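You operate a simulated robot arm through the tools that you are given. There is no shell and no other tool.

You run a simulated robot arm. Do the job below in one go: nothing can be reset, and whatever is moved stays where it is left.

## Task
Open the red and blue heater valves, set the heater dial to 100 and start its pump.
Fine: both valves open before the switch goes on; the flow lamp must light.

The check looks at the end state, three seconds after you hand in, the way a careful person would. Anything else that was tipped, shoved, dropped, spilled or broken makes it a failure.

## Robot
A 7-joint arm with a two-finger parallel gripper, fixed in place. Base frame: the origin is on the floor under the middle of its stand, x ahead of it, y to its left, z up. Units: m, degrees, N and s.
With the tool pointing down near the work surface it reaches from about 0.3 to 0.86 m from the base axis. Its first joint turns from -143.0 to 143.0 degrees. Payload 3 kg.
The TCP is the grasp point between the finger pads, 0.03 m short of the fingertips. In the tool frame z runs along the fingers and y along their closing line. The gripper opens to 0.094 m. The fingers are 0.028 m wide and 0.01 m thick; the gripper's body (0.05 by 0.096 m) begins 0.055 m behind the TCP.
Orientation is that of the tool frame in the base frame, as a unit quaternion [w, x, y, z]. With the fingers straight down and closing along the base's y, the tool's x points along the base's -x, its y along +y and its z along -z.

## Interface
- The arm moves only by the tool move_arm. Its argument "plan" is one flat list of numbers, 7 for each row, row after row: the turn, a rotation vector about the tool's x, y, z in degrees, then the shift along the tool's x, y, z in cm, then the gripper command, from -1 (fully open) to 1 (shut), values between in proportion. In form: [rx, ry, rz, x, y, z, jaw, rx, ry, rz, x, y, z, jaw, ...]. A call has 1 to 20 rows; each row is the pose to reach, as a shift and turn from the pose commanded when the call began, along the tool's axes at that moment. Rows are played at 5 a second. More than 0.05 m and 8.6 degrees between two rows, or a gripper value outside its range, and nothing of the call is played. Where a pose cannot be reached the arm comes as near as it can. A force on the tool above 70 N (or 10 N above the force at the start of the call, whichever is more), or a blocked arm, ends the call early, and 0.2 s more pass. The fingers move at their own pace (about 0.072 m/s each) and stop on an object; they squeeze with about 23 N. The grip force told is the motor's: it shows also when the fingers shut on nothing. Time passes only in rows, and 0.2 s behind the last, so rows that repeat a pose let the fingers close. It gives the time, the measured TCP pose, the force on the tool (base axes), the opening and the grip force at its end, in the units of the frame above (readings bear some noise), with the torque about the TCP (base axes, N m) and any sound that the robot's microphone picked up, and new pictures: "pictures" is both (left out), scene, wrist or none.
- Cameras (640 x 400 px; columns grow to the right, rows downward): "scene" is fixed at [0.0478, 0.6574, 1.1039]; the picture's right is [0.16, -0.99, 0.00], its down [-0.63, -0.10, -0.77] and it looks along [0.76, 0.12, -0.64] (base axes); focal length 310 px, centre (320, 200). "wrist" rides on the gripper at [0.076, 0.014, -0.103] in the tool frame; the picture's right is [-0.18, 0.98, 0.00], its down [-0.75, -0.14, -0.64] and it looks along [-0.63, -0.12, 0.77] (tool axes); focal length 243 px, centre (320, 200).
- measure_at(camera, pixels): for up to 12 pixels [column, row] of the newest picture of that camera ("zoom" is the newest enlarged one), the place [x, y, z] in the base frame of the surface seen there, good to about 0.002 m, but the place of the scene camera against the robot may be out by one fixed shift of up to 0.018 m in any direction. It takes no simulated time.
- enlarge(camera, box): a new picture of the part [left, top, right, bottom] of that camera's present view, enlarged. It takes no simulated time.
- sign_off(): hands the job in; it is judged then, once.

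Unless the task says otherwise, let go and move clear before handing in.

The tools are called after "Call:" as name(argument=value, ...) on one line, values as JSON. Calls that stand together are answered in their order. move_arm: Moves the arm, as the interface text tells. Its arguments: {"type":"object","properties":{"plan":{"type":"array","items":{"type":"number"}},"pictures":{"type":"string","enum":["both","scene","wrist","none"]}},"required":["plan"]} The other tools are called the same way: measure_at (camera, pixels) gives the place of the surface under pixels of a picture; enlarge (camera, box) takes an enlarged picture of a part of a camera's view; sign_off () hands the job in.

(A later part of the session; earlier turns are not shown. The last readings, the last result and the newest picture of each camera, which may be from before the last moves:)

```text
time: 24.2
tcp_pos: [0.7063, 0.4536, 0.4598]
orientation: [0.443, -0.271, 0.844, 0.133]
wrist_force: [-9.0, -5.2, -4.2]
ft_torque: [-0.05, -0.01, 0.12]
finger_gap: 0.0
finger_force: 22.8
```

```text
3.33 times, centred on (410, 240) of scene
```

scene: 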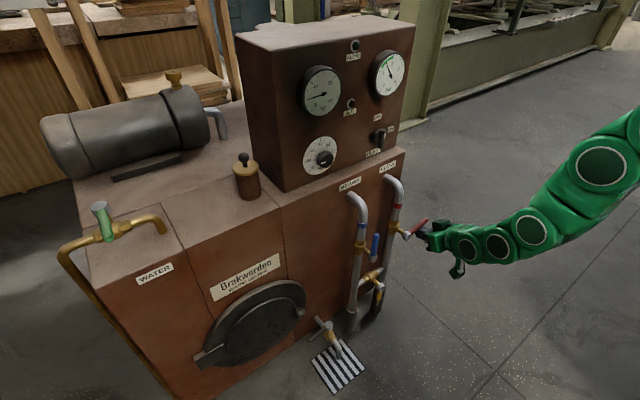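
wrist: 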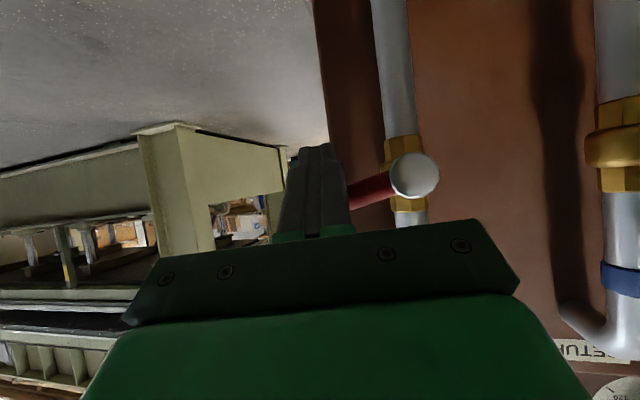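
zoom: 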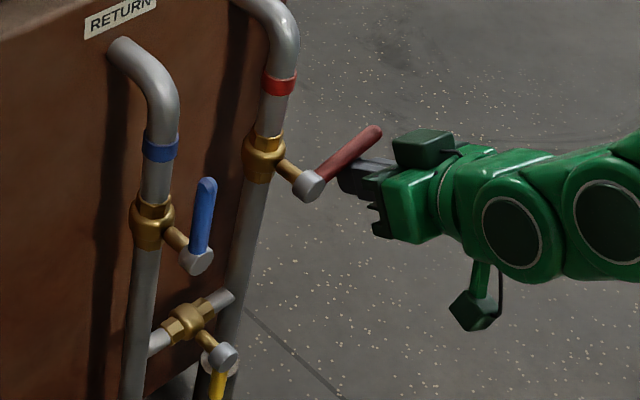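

The red lever also turns upward (about 15° now, ~11 N). I'll continue along its arc to about 75°.

Call:
move_arm(plan=[0, 0, 0, -0.72, -0.35, -0.55, 1, 0, 0, 0, -1.43, -0.7, -1.1, 1, 0, 0, 0, -2.1, -0.6, -1.42, 1, 0, 0, 0, -2.73, -0.39, -1.7, 1, 0, 0, 0, -3.34, 0.0, -1.97, 1, 0, 0, 0, -3.89, 0.46, -2.21, 1, 0, 0, 0, -4.37, 1.08, -2.49, 1, 0, 0, 0, -4.78, 1.79, -2.74, 1], pictures="both")

Call:
enlarge(camera="scene", box=[340, 160, 480, 280])

```text
time: 25.9
tcp_pos: [0.6996, 0.4649, 0.5064]
orientation: [0.437, -0.271, 0.848, 0.13]
wrist_force: [-2.9, -4.9, 0.5]
ft_torque: [0.04, -0.01, 0.06]
finger_gap: 0.0
finger_force: 23.1
stopped in row 8: the force on the tool passed its limit at 77 N (the readings are from after the stop); the commanded pose is now the measured one
```

scene: 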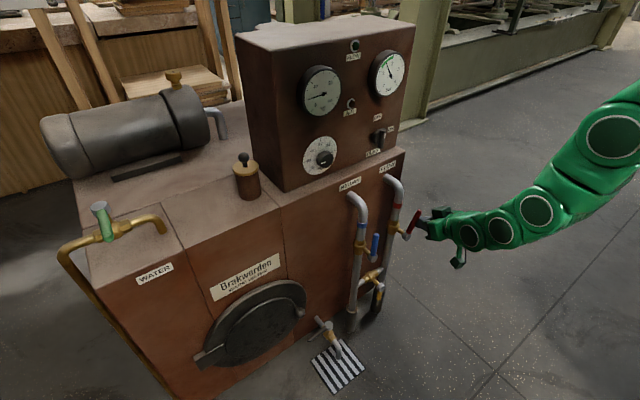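
wrist: 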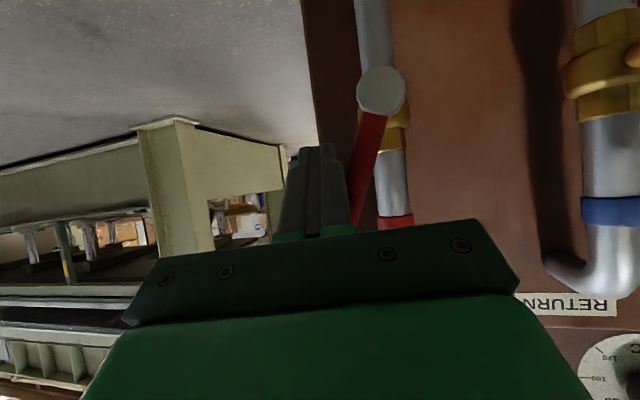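

```text
3.33 times, centred on (410, 220) of scene
```

zoom: 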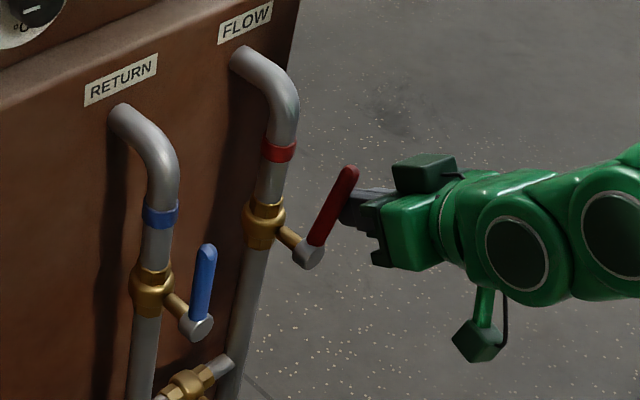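

The call stopped at 77 N with the lever at roughly 60–65°, so something caught. I'll look closer at where the finger, lever and hand touch before continuing.

Call:
enlarge(camera="scene", box=[390, 190, 460, 260])

Call:
enlarge(camera="wrist", box=[260, 50, 440, 260])

Call:
measure_at(camera="wrist", pixels=[[382, 88], [375, 125], [368, 155], [360, 190], [356, 215], [318, 150], [340, 190], [345, 225], [395, 165], [395, 215]])

```text
5.71 times, centred on (425, 225) of scene
```

zoom: 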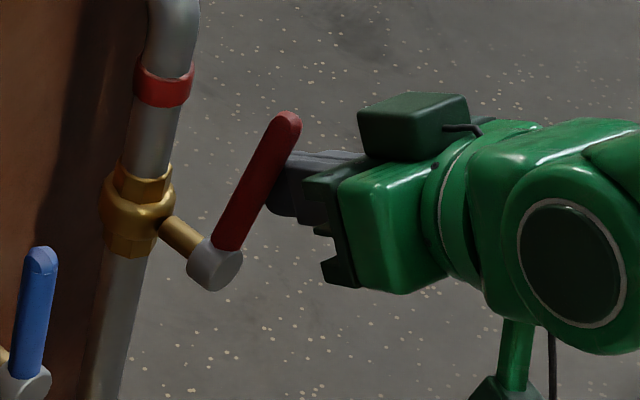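

```text
1.90 times, centred on (350, 155) of wrist
```

zoom: 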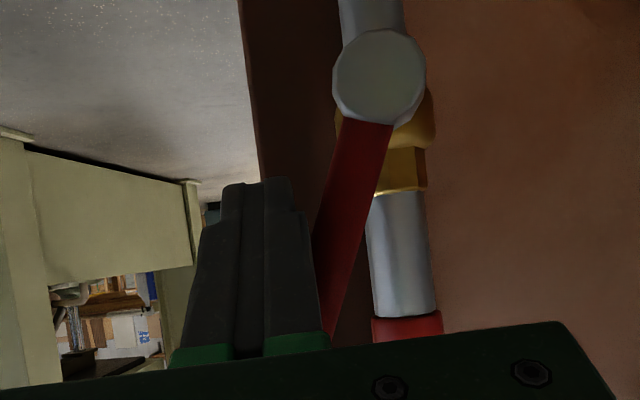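

```text
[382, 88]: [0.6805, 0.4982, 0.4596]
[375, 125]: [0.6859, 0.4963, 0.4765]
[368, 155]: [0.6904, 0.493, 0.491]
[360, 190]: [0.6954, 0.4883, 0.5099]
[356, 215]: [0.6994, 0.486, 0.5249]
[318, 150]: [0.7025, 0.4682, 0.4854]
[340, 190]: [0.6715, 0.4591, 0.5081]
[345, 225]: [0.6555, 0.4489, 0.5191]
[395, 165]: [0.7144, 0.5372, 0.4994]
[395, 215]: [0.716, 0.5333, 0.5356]
```

The lever is at ~68°; the finger's side has a shoulder near the tip that caught the lever when I moved forward. I'll release sideways a little, move forward, then resume pushing sideways only.

Call:
move_arm(plan=[0, 0, 0, -0.07, -0.79, 0.12, 1, 0, 0, 0, -0.5, -0.73, 0.3, 1, 0, 0, 0, -0.94, -0.66, 0.47, 1, 0, 0, 0, -1.05, 0.1, 0.2, 1, 0, 0, 0, -1.14, 0.715, 0.02, 1, 0, 0, 0, -1.43, 1.456, -0.35, 1], pictures="both")

Call:
enlarge(camera="wrist", box=[260, 50, 440, 260])

```text
time: 26.7
tcp_pos: [0.7058, 0.4586, 0.5055]
orientation: [0.431, -0.271, 0.851, 0.128]
wrist_force: [-2.0, -2.6, -0.5]
ft_torque: [0.05, -0.04, 0.03]
finger_gap: 0.0001
finger_force: 22.9
stopped in row 3: the force on the tool passed its limit at 81 N (the readings are from after the stop); the commanded pose is now the measured one
```

scene: 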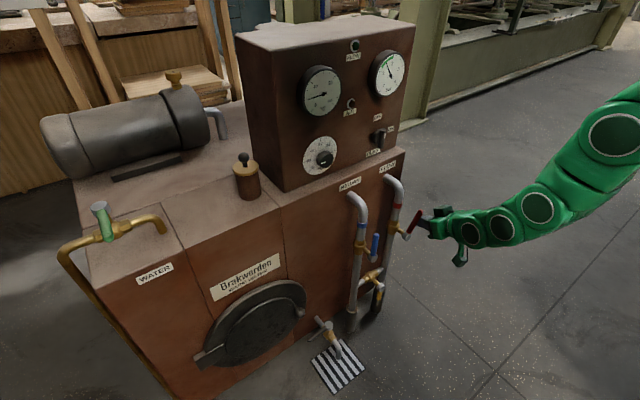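
wrist: 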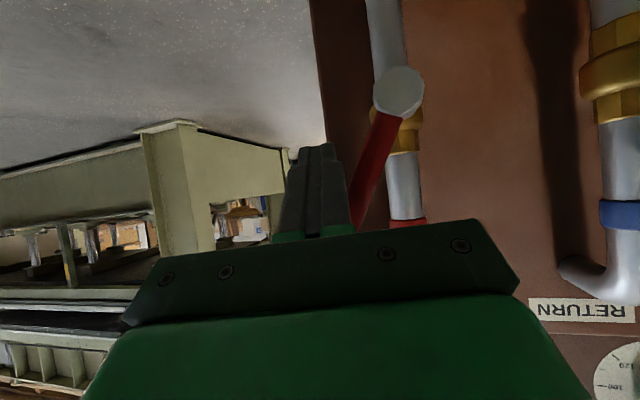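

```text
1.90 times, centred on (350, 155) of wrist
```

zoom: 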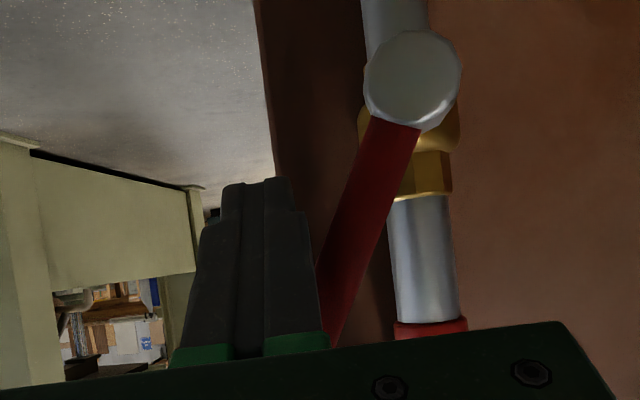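

It blocked again in the forward/up direction with the finger off the lever, so some other part of the hand must be touching the lever's upper end. I'll measure the lever tip and the hand parts in the scene view.

Call:
enlarge(camera="scene", box=[390, 190, 460, 260])

Call:
measure_at(camera="scene", pixels=[[419, 212], [415, 218], [409, 228], [405, 237], [424, 217], [430, 217], [422, 224], [428, 224], [436, 213], [442, 208], [374, 236], [376, 252]])

Call:
measure_at(camera="wrist", pixels=[[398, 92], [385, 130], [375, 160], [365, 195], [358, 220], [318, 150], [345, 160], [352, 215], [356, 228], [380, 235], [430, 230], [230, 245]])

```text
5.71 times, centred on (425, 225) of scene
```

zoom: 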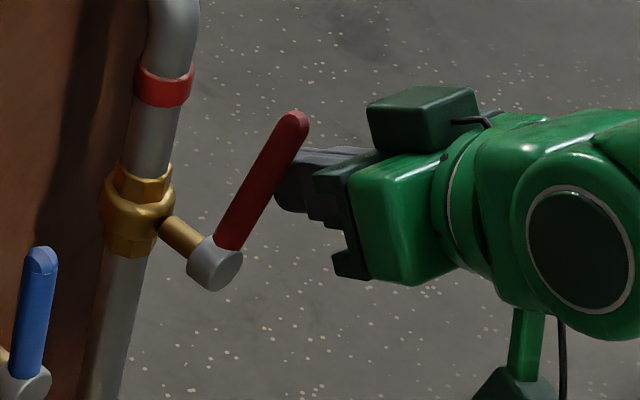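

```text
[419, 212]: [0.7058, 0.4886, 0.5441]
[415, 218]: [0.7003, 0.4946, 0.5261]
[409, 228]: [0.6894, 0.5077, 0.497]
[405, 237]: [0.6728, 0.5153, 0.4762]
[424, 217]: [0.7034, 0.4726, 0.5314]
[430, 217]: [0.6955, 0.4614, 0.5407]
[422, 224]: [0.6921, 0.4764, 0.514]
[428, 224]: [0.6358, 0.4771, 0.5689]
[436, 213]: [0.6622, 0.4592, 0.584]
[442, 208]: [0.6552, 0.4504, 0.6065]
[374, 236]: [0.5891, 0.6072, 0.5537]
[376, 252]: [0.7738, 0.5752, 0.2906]
```

```text
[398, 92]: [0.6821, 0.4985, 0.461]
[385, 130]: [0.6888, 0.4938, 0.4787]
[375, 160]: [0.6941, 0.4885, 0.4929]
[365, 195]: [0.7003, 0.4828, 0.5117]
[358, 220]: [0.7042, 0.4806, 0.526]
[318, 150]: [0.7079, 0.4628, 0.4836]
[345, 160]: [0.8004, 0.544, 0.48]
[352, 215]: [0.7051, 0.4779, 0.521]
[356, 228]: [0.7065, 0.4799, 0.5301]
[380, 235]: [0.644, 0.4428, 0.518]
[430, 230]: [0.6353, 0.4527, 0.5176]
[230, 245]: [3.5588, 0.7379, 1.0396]
```

The wrist measurements show the lever leaning on the finger (it followed it back to ~63°), with the finger's shoulder (just behind the TCP) pressing forward on it because of the steep tilt. Levelling the tool to ~20° moves that shoulder back off the lever, so I'll do that in place.

Call:
move_arm(plan=[0, -4, 0, 0.12, 0, -0.16, 1, 0, -8, 0, 0.12, 0, -0.16, 1, 0, -12, 0, 0.12, 0, -0.16, 1, 0, -16.5, 0, 0.12, 0, -0.16, 1], pictures="both")

Call:
enlarge(camera="scene", box=[390, 190, 460, 260])

Call:
enlarge(camera="wrist", box=[260, 50, 440, 260])

```text
time: 27.7
tcp_pos: [0.7048, 0.4587, 0.5036]
orientation: [0.55, -0.249, 0.78, 0.165]
wrist_force: [0.4, 0.5, 0.4]
ft_torque: [-0.01, -0.03, 0.0]
finger_gap: 0.0002
finger_force: 22.8
```

scene: 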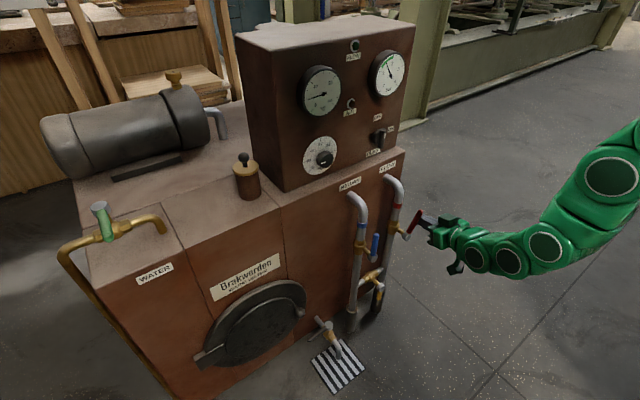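
wrist: 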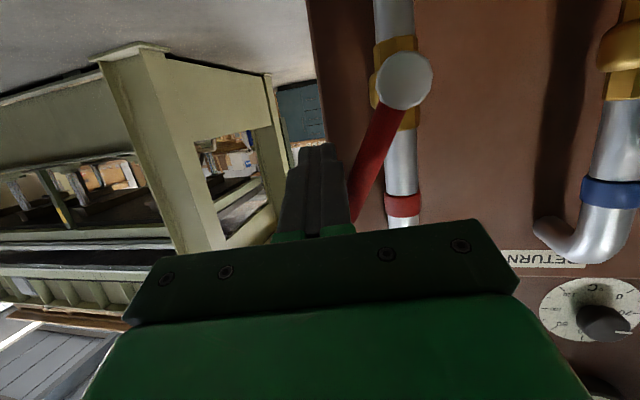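

```text
5.71 times, centred on (425, 225) of scene
```

zoom: 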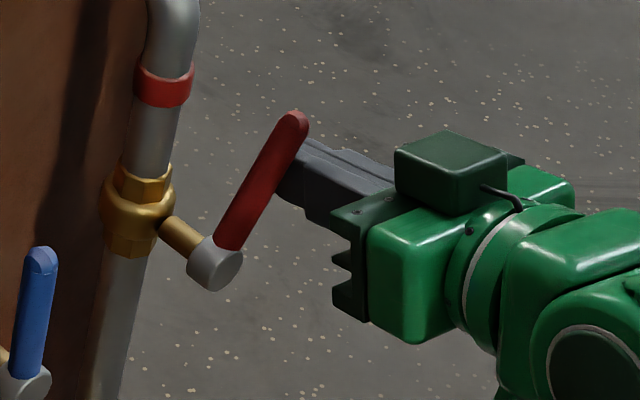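

```text
1.90 times, centred on (350, 155) of wrist
```

zoom: 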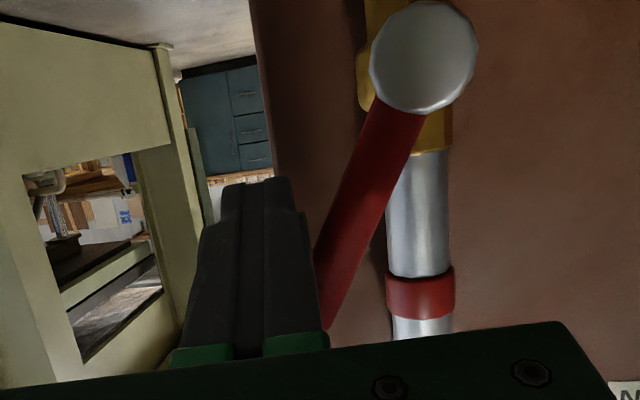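

The levelled tool is free (force ~0) and beside the red lever, which stands at ~63°. Now I push sideways toward vertical without moving forward.

Call:
move_arm(plan=[0, 0, 0, -0.12, 0.49, -0.14, 1, 0, 0, 0, -0.24, 0.98, -0.28, 1, 0, 0, 0, -0.36, 1.32, -0.39, 1, 0, 0, 0, -0.49, 1.66, -0.5, 1, 0, 0, 0, -0.61, 2.0, -0.61, 1, 0, 0, 0, -0.74, 2.35, -0.72, 1], pictures="both")

Call:
enlarge(camera="scene", box=[380, 180, 450, 250])

Call:
enlarge(camera="wrist", box=[260, 50, 440, 260])

```text
time: 29.1
tcp_pos: [0.6878, 0.4746, 0.5137]
orientation: [0.55, -0.249, 0.78, 0.165]
wrist_force: [-0.3, -1.3, -1.4]
ft_torque: [0.0, 0.05, -0.01]
finger_gap: 0.0
finger_force: 22.8
```

scene: 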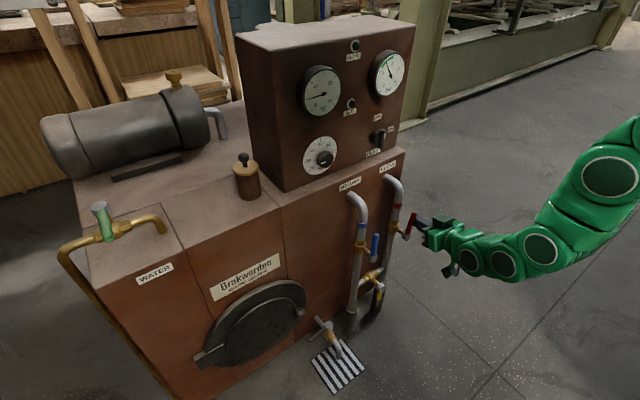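
wrist: 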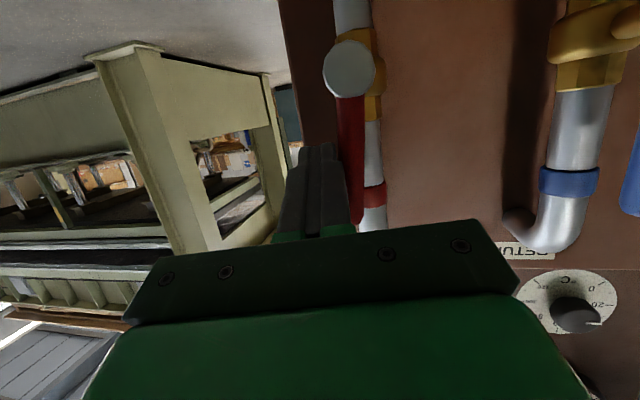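

```text
5.71 times, centred on (415, 215) of scene
```

zoom: 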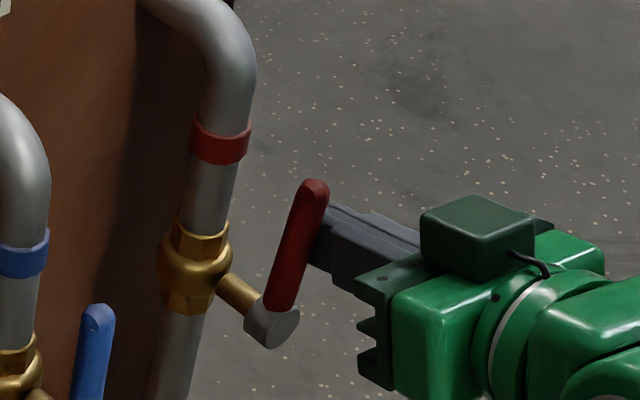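

```text
1.90 times, centred on (350, 155) of wrist
```

zoom: 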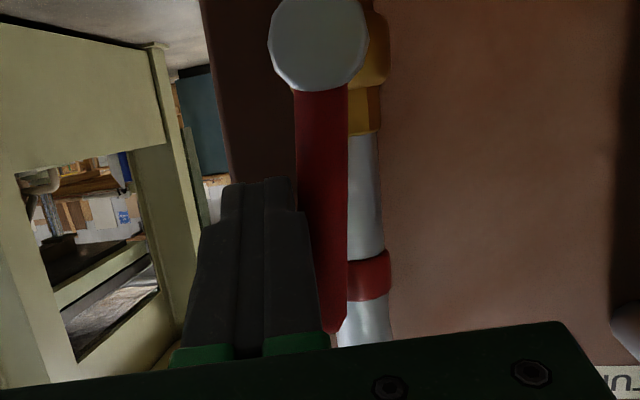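

The red lever moves freely, now about 80°. I'll continue sideways in small steps until it meets its stop.

Call:
move_arm(plan=[0, 0, 0, 0.02, 0.35, -0.06, 1, 0, 0, 0, 0.03, 0.65, -0.11, 1, 0, 0, 0, 0.04, 0.9, -0.16, 1, 0, 0, 0, 0.05, 1.1, -0.19, 1], pictures="both")

Call:
enlarge(camera="wrist", box=[260, 50, 440, 260])

```text
time: 30.1
tcp_pos: [0.6828, 0.4801, 0.5134]
orientation: [0.551, -0.246, 0.78, 0.163]
wrist_force: [26.5, -21.7, 4.7]
ft_torque: [0.24, 0.13, -0.68]
finger_gap: 0.0002
finger_force: 22.7
```

scene: 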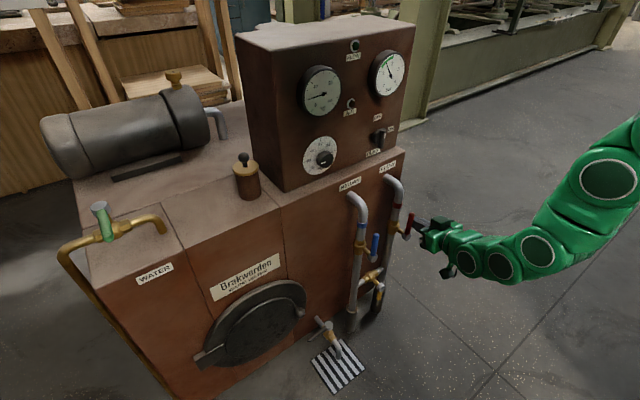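
wrist: 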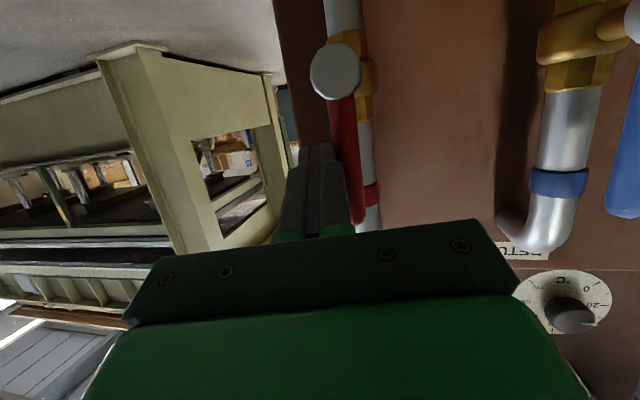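

```text
1.90 times, centred on (350, 155) of wrist
```

zoom: 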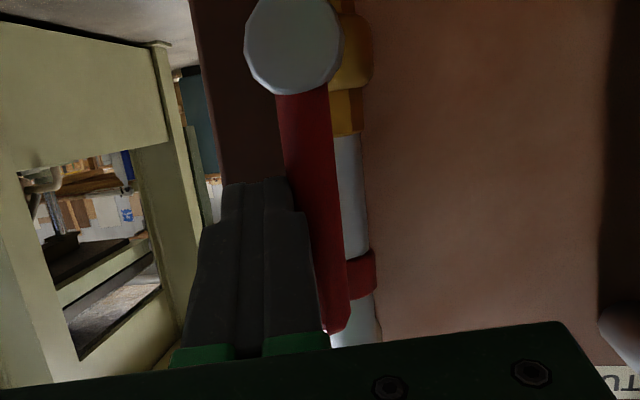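

The lever hit its stop (34 N) and runs parallel to the pipe. I'll move off sideways, back out, and check both valves.

Call:
move_arm(plan=[0, 0, 0, -0.05, -1.18, 0.21, 1, 0, 0, 0, 1.47, -1.98, -3.95, 1, 0, 0, 0, 2.99, -2.78, -8.11, 1, 0, 0, 0, 4.0, -3.3, -10.9, 1], pictures="both")

Call:
enlarge(camera="scene", box=[330, 160, 450, 280])

Call:
enlarge(camera="wrist", box=[320, 60, 640, 260])

```text
time: 31.1
tcp_pos: [0.6018, 0.3903, 0.5138]
orientation: [0.55, -0.25, 0.779, 0.165]
wrist_force: [0.1, 1.0, -0.6]
ft_torque: [-0.01, 0.02, 0.01]
finger_gap: 0.0
finger_force: 23.6
```

scene: 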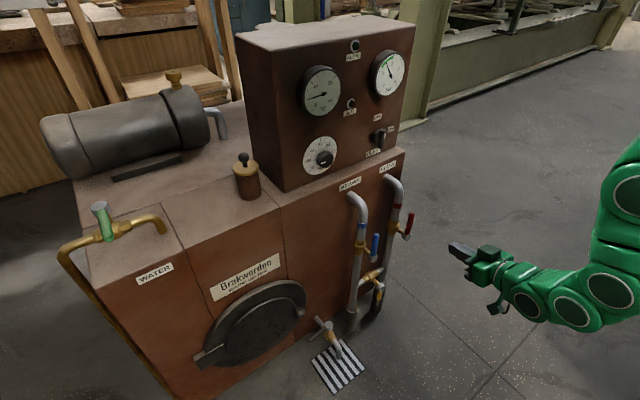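
wrist: 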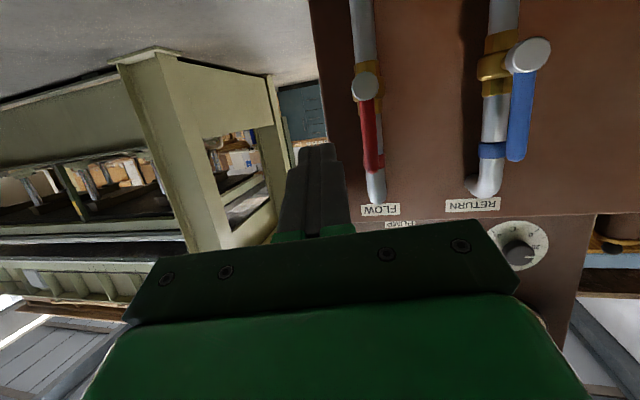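

```text
3.33 times, centred on (390, 220) of scene
```

zoom: 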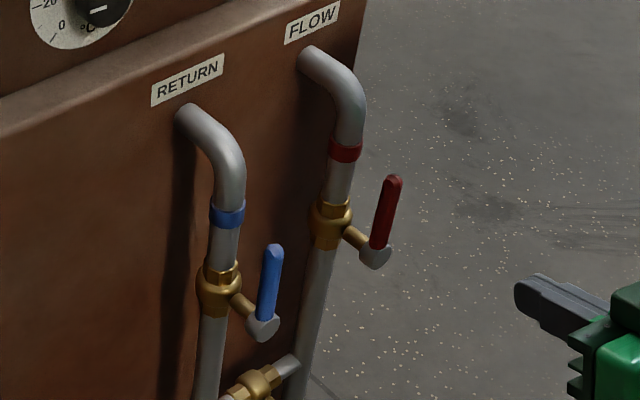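

```text
2.00 times, centred on (480, 160) of wrist
```

zoom: 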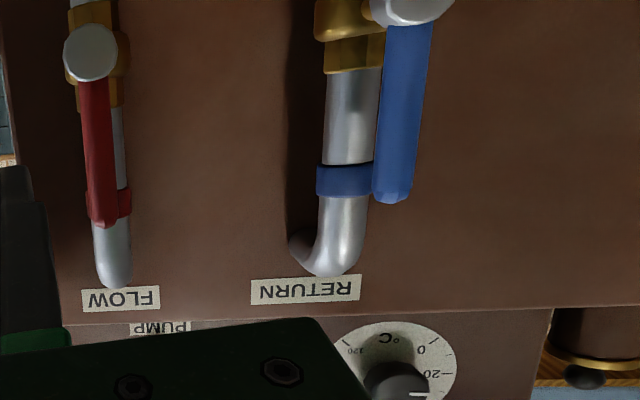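

Both levers look upright. I'll measure points along each lever to verify their angles.

Call:
measure_at(camera="wrist", pixels=[[365, 86], [369, 110], [371, 140], [373, 165], [527, 55], [521, 90], [517, 130], [515, 155]])

```text
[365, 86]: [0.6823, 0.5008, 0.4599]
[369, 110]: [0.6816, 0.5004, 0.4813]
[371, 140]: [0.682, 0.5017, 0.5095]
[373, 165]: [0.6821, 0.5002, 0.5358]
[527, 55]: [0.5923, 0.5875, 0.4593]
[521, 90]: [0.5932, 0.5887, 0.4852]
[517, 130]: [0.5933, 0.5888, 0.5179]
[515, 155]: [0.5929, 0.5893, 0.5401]
```

Both levers measure vertical (x,y constant from z=0.46 to 0.54), so both valves are open. Next the dial: rise, level the tool to yaw 45°, and move in front of the knob with the gripper opening.

Call:
move_arm(plan=[-2.12, -4.04, -0.37, -4.06, -0.07, -1.47, 1, -4.24, -8.08, -0.74, -8.12, -0.14, -2.94, 1, -6.36, -12.12, -1.12, -12.19, -0.22, -4.42, 1, -8.48, -16.16, -1.49, -16.25, -0.29, -5.89, 1, -10.6, -20.2, -1.86, -20.31, -0.36, -7.36, 1, -10.6, -20.2, -1.86, -21.14, 3.8, -5.26, 1, -10.6, -20.2, -1.86, -21.97, 7.95, -3.17, 1, -10.6, -20.2, -1.86, -22.81, 12.11, -1.07, 1, -10.6, -20.2, -1.86, -23.64, 16.27, 1.03, -0.5, -10.6, -20.2, -1.86, -24.47, 20.43, 3.13, -1, -10.6, -20.2, -1.86, -25.3, 24.58, 5.22, -1], pictures="both")

Call:
enlarge(camera="wrist", box=[220, 40, 440, 240])

```text
time: 33.5
tcp_pos: [0.5733, 0.6734, 0.7323]
orientation: [0.656, -0.279, 0.648, 0.268]
wrist_force: [0.3, 0.1, 1.0]
ft_torque: [0.03, -0.01, 0.01]
finger_gap: 0.0941
finger_force: 0.1
```

scene: 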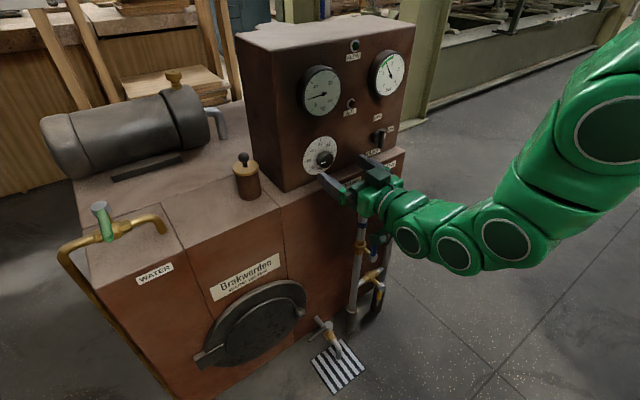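
wrist: 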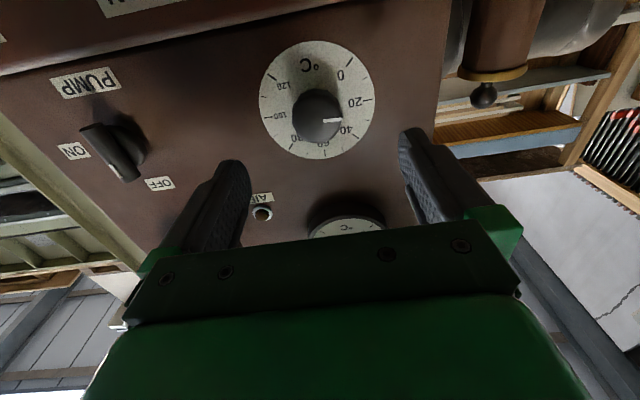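

```text
2.00 times, centred on (330, 140) of wrist
```

zoom: 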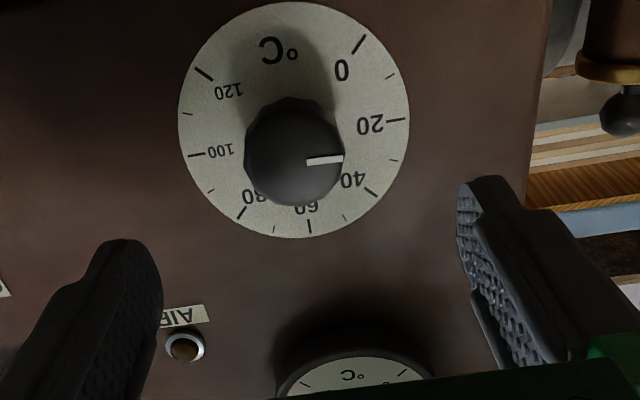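

The dial and knob show clearly (zoom knob at (292,155), pointer toward 20). I'll measure the knob, dial rim and pointer.

Call:
measure_at(camera="zoom", pixels=[[292, 165], [308, 161], [340, 158], [252, 160], [292, 200], [290, 125], [183, 125], [406, 118], [288, 6], [305, 234], [185, 345], [620, 100]])

Call:
measure_at(camera="wrist", pixels=[[262, 213], [265, 210], [120, 150], [100, 130], [140, 170], [110, 125], [345, 215], [380, 215], [240, 60], [420, 20], [487, 95]])

```text
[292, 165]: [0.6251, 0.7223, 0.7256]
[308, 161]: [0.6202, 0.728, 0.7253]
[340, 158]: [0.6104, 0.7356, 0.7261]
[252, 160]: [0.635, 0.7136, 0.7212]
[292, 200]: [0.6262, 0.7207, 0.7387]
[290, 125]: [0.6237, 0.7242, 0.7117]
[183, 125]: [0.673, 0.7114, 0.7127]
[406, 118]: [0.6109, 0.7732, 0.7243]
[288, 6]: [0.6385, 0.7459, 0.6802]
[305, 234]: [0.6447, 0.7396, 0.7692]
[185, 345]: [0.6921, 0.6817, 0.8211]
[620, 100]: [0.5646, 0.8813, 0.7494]
```

```text
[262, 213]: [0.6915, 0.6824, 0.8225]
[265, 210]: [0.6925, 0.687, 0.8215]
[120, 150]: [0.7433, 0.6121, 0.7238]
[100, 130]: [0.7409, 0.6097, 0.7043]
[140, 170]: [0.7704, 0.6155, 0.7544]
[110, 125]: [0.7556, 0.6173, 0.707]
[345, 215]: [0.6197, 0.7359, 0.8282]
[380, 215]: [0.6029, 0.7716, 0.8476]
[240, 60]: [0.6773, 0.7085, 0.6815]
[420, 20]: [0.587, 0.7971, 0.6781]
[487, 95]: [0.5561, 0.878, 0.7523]
```

Knob centre is at about (a=0.0715, z=0.725) with face 26 mm off the panel (x+y=1.384). I'll lower 0.7 cm, advance 6.1 cm with open fingers around the knob, and close.

Call:
move_arm(plan=[0, 0, 0, 0.76, 0, 2.0, -1, 0, 0, 0, 0.76, 0.03, 4.2, -1, 0, 0, 0, 0.76, 0.03, 6.1, -1, 0, 0, 0, 0.76, 0.03, 6.1, 0.0, 0, 0, 0, 0.76, 0.03, 6.1, 1, 0, 0, 0, 0.76, 0.03, 6.1, 1, 0, 0, 0, 0.76, 0.03, 6.1, 1], pictures="both")

```text
time: 35.1
tcp_pos: [0.6157, 0.7141, 0.7228]
orientation: [0.656, -0.278, 0.649, 0.268]
wrist_force: [12.0, -7.8, -1.5]
ft_torque: [-0.08, 0.1, -0.59]
finger_gap: 0.0372
finger_force: 45.0
```

scene: 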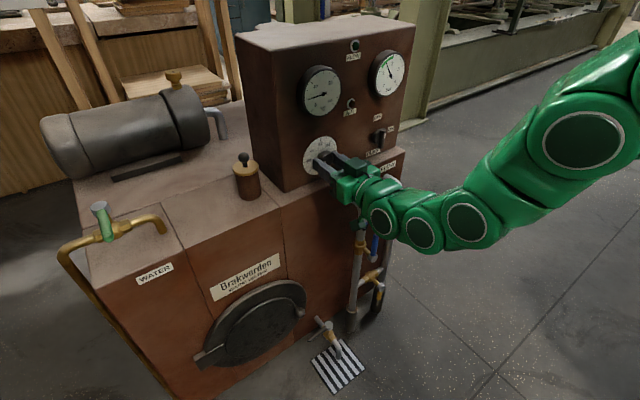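
wrist: 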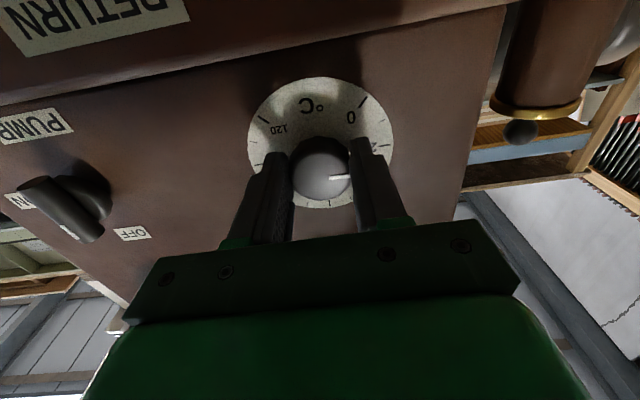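

The knob is gripped (gap 37 mm), with a 14 N side load that I'll relieve by shifting 1.2 mm. Now I turn clockwise (positive about tool z) in steps.

Call:
move_arm(plan=[0, 0, 0, 0, -0.1, 0, 1, 0, 0, 8, 0, -0.1, 0, 1, 0, 0, 16, 0, -0.1, 0, 1, 0, 0, 24, 0, -0.1, 0, 1, 0, 0, 32, 0, -0.1, 0, 1, 0, 0, 40, 0, -0.1, 0, 1, 0, 0, 48, 0, -0.1, 0, 1], pictures="both")

Call:
enlarge(camera="wrist", box=[220, 40, 440, 240])

```text
time: 36.7
tcp_pos: [0.6149, 0.7163, 0.7228]
orientation: [0.489, 0.009, 0.706, 0.513]
wrist_force: [0.4, -0.9, 6.3]
ft_torque: [-0.41, 0.43, 0.37]
finger_gap: 0.0368
finger_force: 45.4
```

scene: 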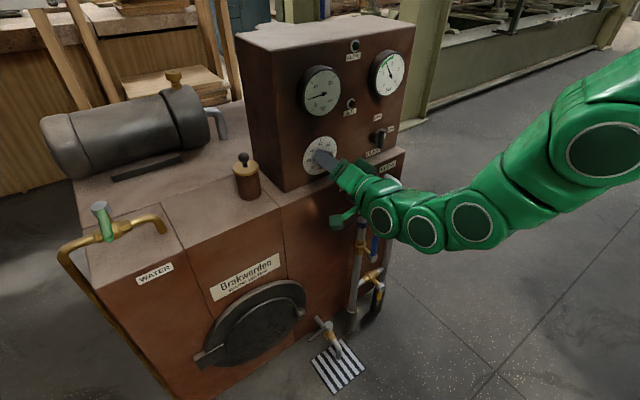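
wrist: 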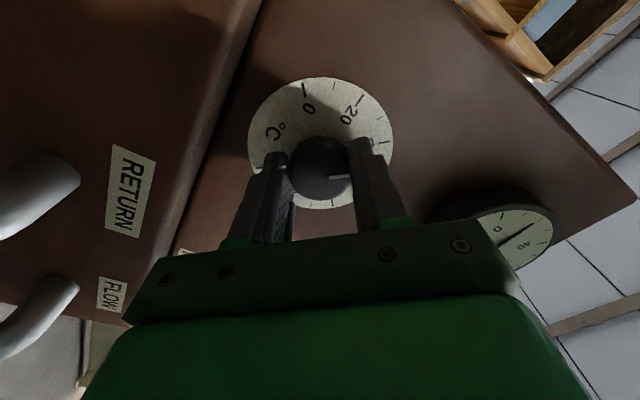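

```text
2.00 times, centred on (330, 140) of wrist
```

zoom: 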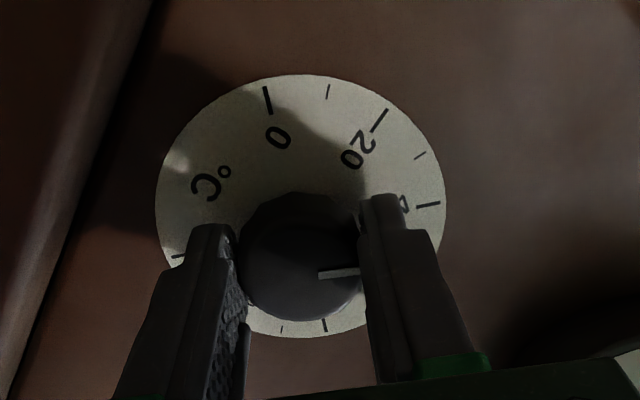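

The knob turns with the gripper (48° so far, smooth torque ~0.6 Nm). I'll continue to about 90°.

Call:
move_arm(plan=[0, 0, 8, 0, 0, 0, 1, 0, 0, 16, 0, 0, 0, 1, 0, 0, 24, 0, 0, 0, 1, 0, 0, 32, 0, 0, 0, 1, 0, 0, 40, 0, 0, 0, 1, 0, 0, 45, 0, 0, 0, 1], pictures="both")

Call:
enlarge(camera="wrist", box=[220, 40, 440, 240])

```text
time: 38.1
tcp_pos: [0.6154, 0.7173, 0.725]
orientation: [0.256, 0.277, 0.647, 0.662]
wrist_force: [-24.7, 1.0, 39.5]
ft_torque: [0.28, -0.41, -0.47]
finger_gap: 0.0366
finger_force: 44.5
```

scene: 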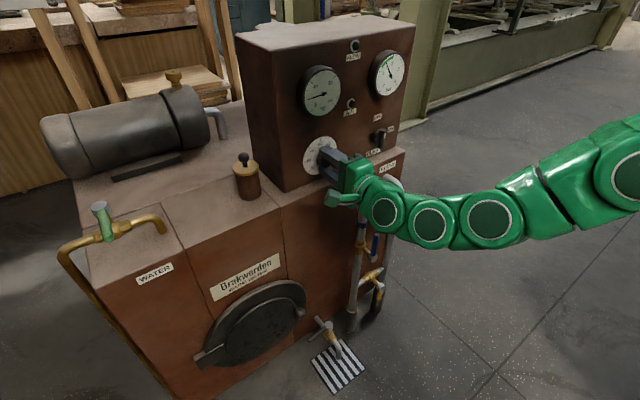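
wrist: 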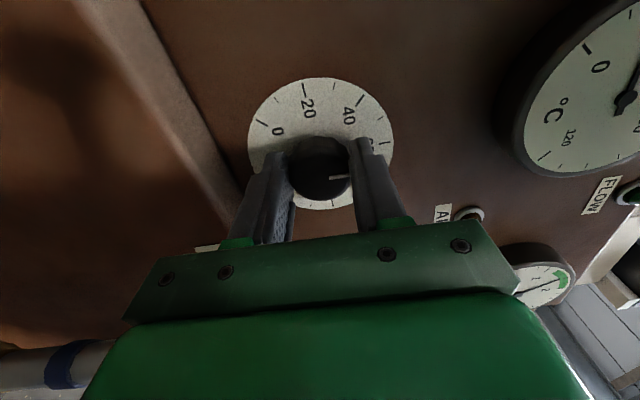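

```text
2.00 times, centred on (330, 140) of wrist
```

zoom: 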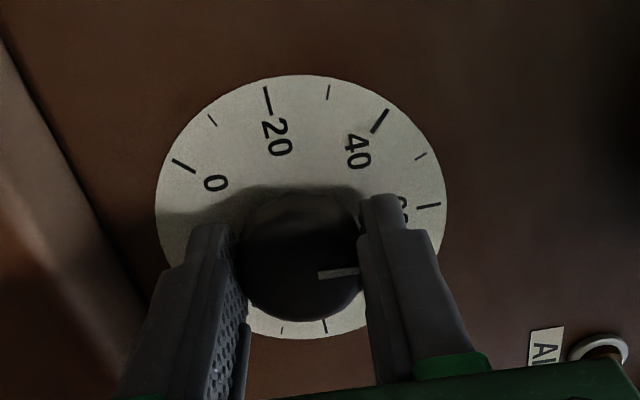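

The knob has turned about 93° and the fingers now grip top and bottom with a misalignment load, so I'll open the fingers partly, centre, and check.

Call:
move_arm(plan=[0, 0, 0, 0, 0.2, 0, 0.0, 0, 0, 0, 0, 0.2, 0, -0.3, 0, 0, 0, 0, 0.2, 0, -0.3, 0, 0, 0, 0, 0.2, 0, -0.3], pictures="wrist")

Call:
enlarge(camera="wrist", box=[220, 40, 440, 240])

```text
time: 39.1
tcp_pos: [0.6153, 0.7157, 0.724]
orientation: [0.256, 0.278, 0.648, 0.661]
wrist_force: [-0.3, 0.0, 0.0]
ft_torque: [-0.01, 0.0, 0.0]
finger_gap: 0.0612
finger_force: 0.0
```

wrist: 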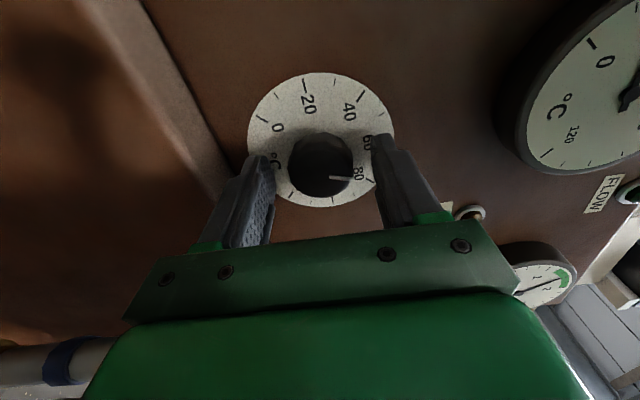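

```text
2.00 times, centred on (330, 140) of wrist
```

zoom: 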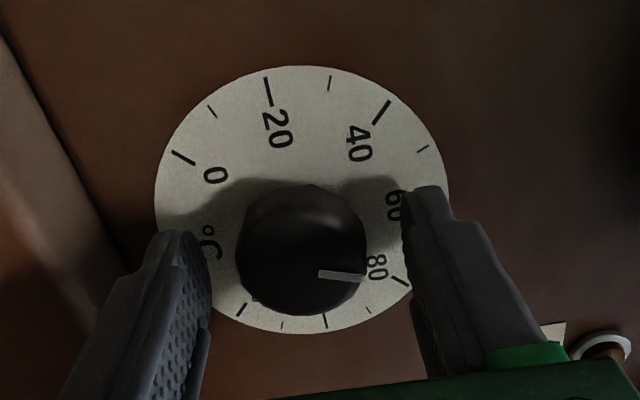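

Fingers are free of the knob (zero force), and the pointer sits roughly past 60. I'll rotate the open gripper back about 93° around the knob for a second grip.

Call:
move_arm(plan=[0, 0, -8, 0, 0, 0, -0.3, 0, 0, -16, 0, 0, 0, -0.3, 0, 0, -24, 0, 0, 0, -0.3, 0, 0, -32, 0, 0, 0, -0.3, 0, 0, -40, 0, 0, 0, -0.3, 0, 0, -48, 0, 0, 0, -0.3, 0, 0, -56, 0, 0, 0, -0.3, 0, 0, -64, 0, 0, 0, -0.3, 0, 0, -72, 0, 0, 0, -0.3, 0, 0, -80, 0, 0, 0, -0.3, 0, 0, -88, 0, 0, 0, -0.3, 0, 0, -93, 0, 0, 0, -0.3], pictures="both")

Call:
enlarge(camera="wrist", box=[220, 40, 440, 240])

```text
time: 41.7
tcp_pos: [0.6143, 0.7156, 0.7234]
orientation: [0.656, -0.279, 0.649, 0.267]
wrist_force: [0.2, 0.5, -0.5]
ft_torque: [-0.02, 0.03, 0.01]
finger_gap: 0.0612
finger_force: 0.0
```

scene: 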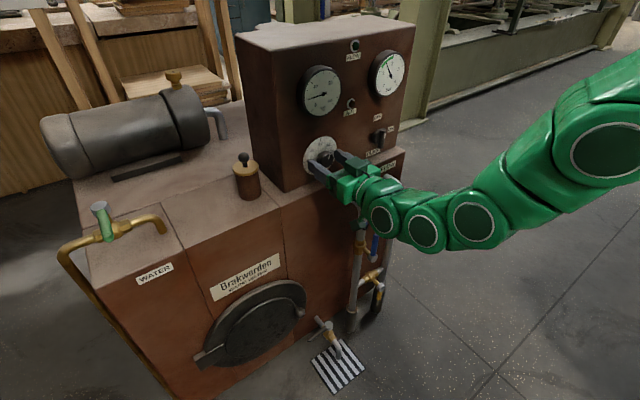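
wrist: 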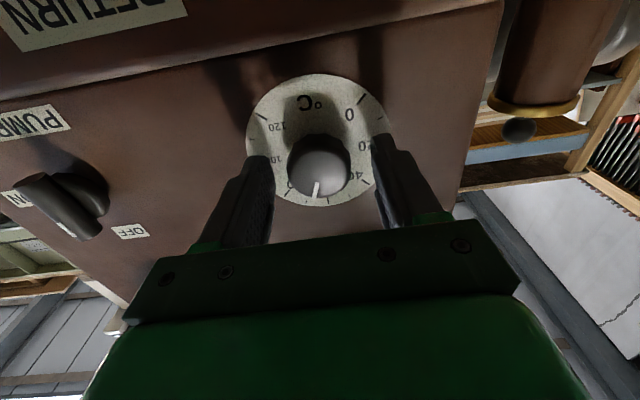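

```text
2.00 times, centred on (330, 140) of wrist
```

zoom: 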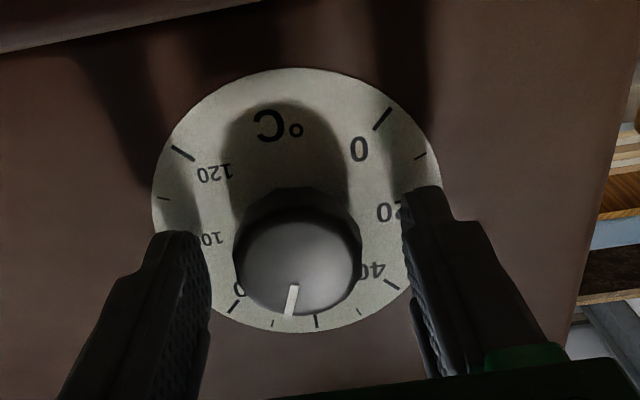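

By projecting the pointer (zoom (296,285)→(289,316)) onto the knob face, it is near +19° from top, i.e. about 68. I'll centre on the knob (shift up 2 mm, right 1.7 mm), re-grip, and turn another ~70°.

Call:
move_arm(plan=[0, 0, 0, -0.2, -0.17, 0, -0.3, 0, 0, 0, -0.2, -0.17, 0, 0.2, 0, 0, 0, -0.2, -0.17, 0, 1, 0, 0, 0, -0.2, -0.17, 0, 1], pictures="wrist")

Call:
enlarge(camera="wrist", box=[220, 40, 440, 240])

```text
time: 42.7
tcp_pos: [0.6148, 0.715, 0.726]
orientation: [0.655, -0.279, 0.649, 0.268]
wrist_force: [-3.9, 1.5, 1.0]
ft_torque: [-0.21, 0.21, -0.31]
finger_gap: 0.0375
finger_force: 44.3
```

wrist: 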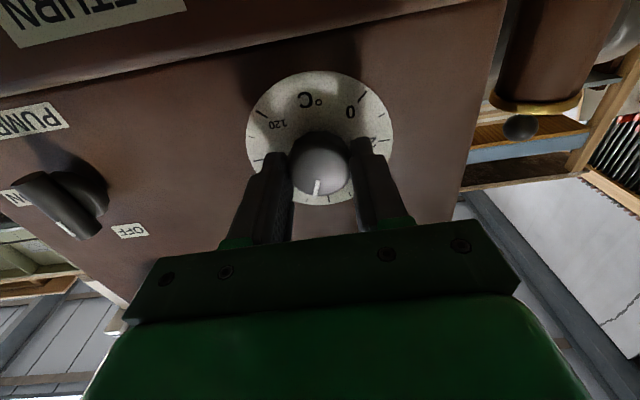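

```text
2.00 times, centred on (330, 140) of wrist
```

zoom: 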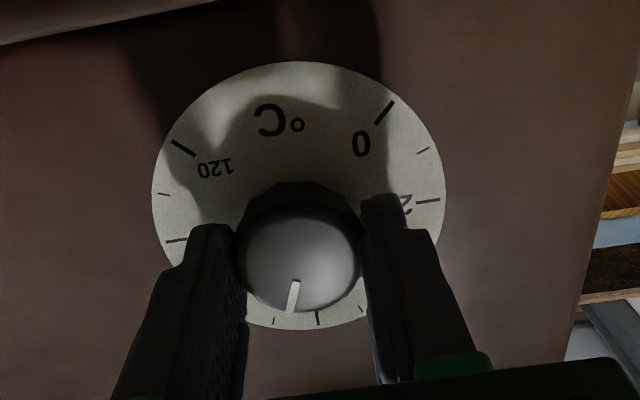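

The grip is centred (side load ~4 N); pointer computes to ≈+20.5° (about 69), so it needs ≈69.5° more. Turning now.

Call:
move_arm(plan=[0, 0, 7.8, 0, 0, 0, 1, 0, 0, 15.6, 0, 0, 0, 1, 0, 0, 23.4, 0, 0, 0, 1, 0, 0, 31.2, 0, 0, 0, 1, 0, 0, 39, 0, 0, 0, 1, 0, 0, 46.8, 0, 0, 0, 1, 0, 0, 54.6, 0, 0, 0, 1, 0, 0, 62.4, 0, 0, 0, 1, 0, 0, 69.5, 0, 0, 0, 1, 0, 0, 69.5, 0, 0, 0, 1], pictures="wrist")

Call:
enlarge(camera="wrist", box=[220, 40, 440, 240])

```text
time: 44.9
tcp_pos: [0.6181, 0.7137, 0.7251]
orientation: [0.385, 0.142, 0.692, 0.594]
wrist_force: [-18.6, -5.8, -18.9]
ft_torque: [-0.44, 0.44, -0.6]
finger_gap: 0.0375
finger_force: 45.3
```

wrist: 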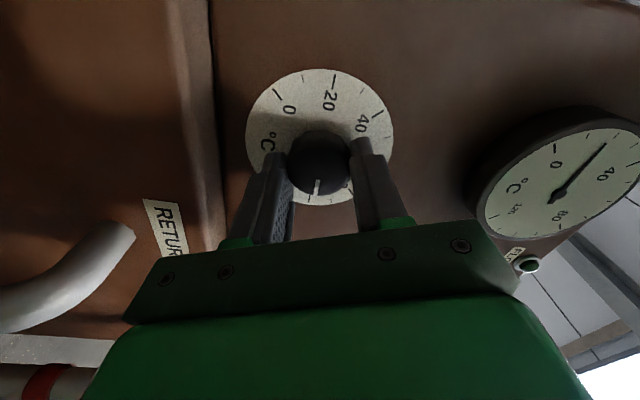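

```text
2.00 times, centred on (330, 140) of wrist
```

zoom: 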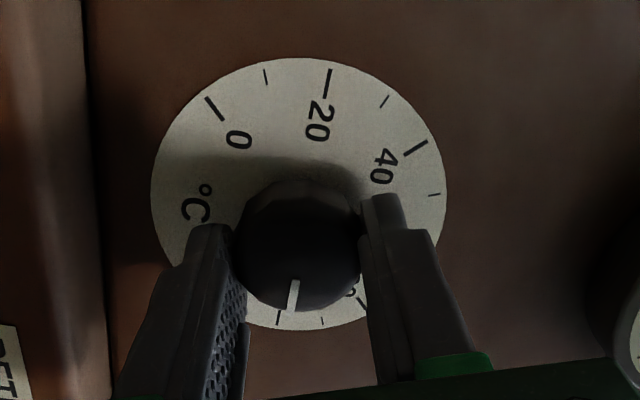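

The pointer projects to ≈90°, i.e. on 100 (100 tick at zoom (279,320)). Before releasing, I'll relieve the preload with small shifts so the knob isn't dragged.

Call:
move_arm(plan=[0, 0, 0, 0.07, -0.06, -0.07, 1, 0, 0, 0, 0.13, -0.12, -0.14, 1, 0, 0, 0, 0.13, -0.12, -0.14, 1], pictures="none")

```text
time: 45.7
tcp_pos: [0.6174, 0.7133, 0.7256]
orientation: [0.387, 0.142, 0.691, 0.594]
wrist_force: [19.3, 18.2, -7.9]
ft_torque: [-0.17, 0.18, -0.43]
finger_gap: 0.0375
finger_force: 45.3
```

Side loads dropped but the axial load overshot; a small correction forward, then release gently.

Call:
move_arm(plan=[0, 0, 0, 0, -0.06, 0.08, 1, 0, 0, 0, 0, -0.06, 0.08, 1], pictures="none")

```text
time: 46.3
tcp_pos: [0.6174, 0.7134, 0.7259]
orientation: [0.386, 0.141, 0.69, 0.595]
wrist_force: [1.5, -11.4, 12.9]
ft_torque: [0.17, -0.12, -0.86]
finger_gap: 0.0366
finger_force: 45.2
```

Loads are small and mixed now. I'll open the fingers without other motion and look at the pointer.

Call:
move_arm(plan=[0, 0, 0, 0, 0, 0, 0.0, 0, 0, 0, 0, 0, 0, -0.3, 0, 0, 0, 0, 0, 0, -0.3], pictures="wrist")

Call:
enlarge(camera="wrist", box=[220, 40, 440, 240])

```text
time: 47.1
tcp_pos: [0.6167, 0.7123, 0.7243]
orientation: [0.385, 0.14, 0.692, 0.595]
wrist_force: [0.2, 0.1, 0.1]
ft_torque: [-0.02, 0.01, 0.0]
finger_gap: 0.0608
finger_force: 0.1
```

wrist: 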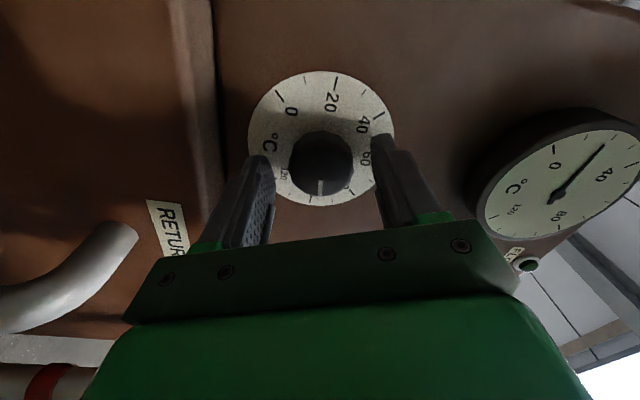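

```text
2.00 times, centred on (330, 140) of wrist
```

zoom: 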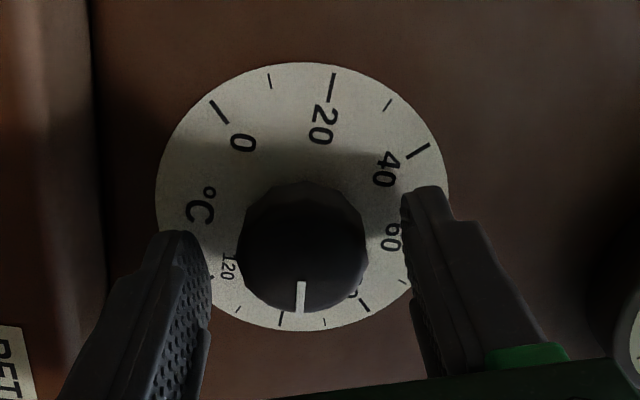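

After release the pointer slipped back: 100 lies at 21.4° in the tool frame and the pointer at ~14°, so it reads ≈97. I'll re-grip more gently here, turn about 7° more, and watch it before and after release.

Call:
move_arm(plan=[0, 0, 0, 0, 0.1, 0, 0.0, 0, 0, 0, 0, 0.1, 0, 0.27, 0, 0, 0, 0, 0.1, 0, 0.27, 0, 0, 0, 0, 0.1, 0, 0.27], pictures="wrist")

Call:
enlarge(camera="wrist", box=[260, 80, 380, 220])

```text
time: 48.1
tcp_pos: [0.6157, 0.7145, 0.7244]
orientation: [0.386, 0.14, 0.692, 0.594]
wrist_force: [0.0, 1.6, 1.1]
ft_torque: [-0.21, 0.19, -0.3]
finger_gap: 0.0367
finger_force: 44.9
```

wrist: 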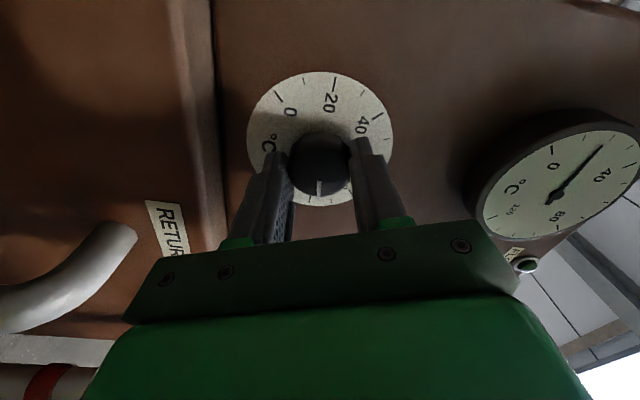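

```text
2.86 times, centred on (320, 150) of wrist
```

zoom: 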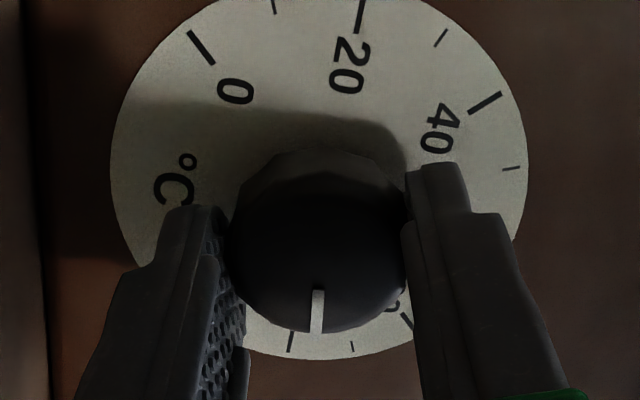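

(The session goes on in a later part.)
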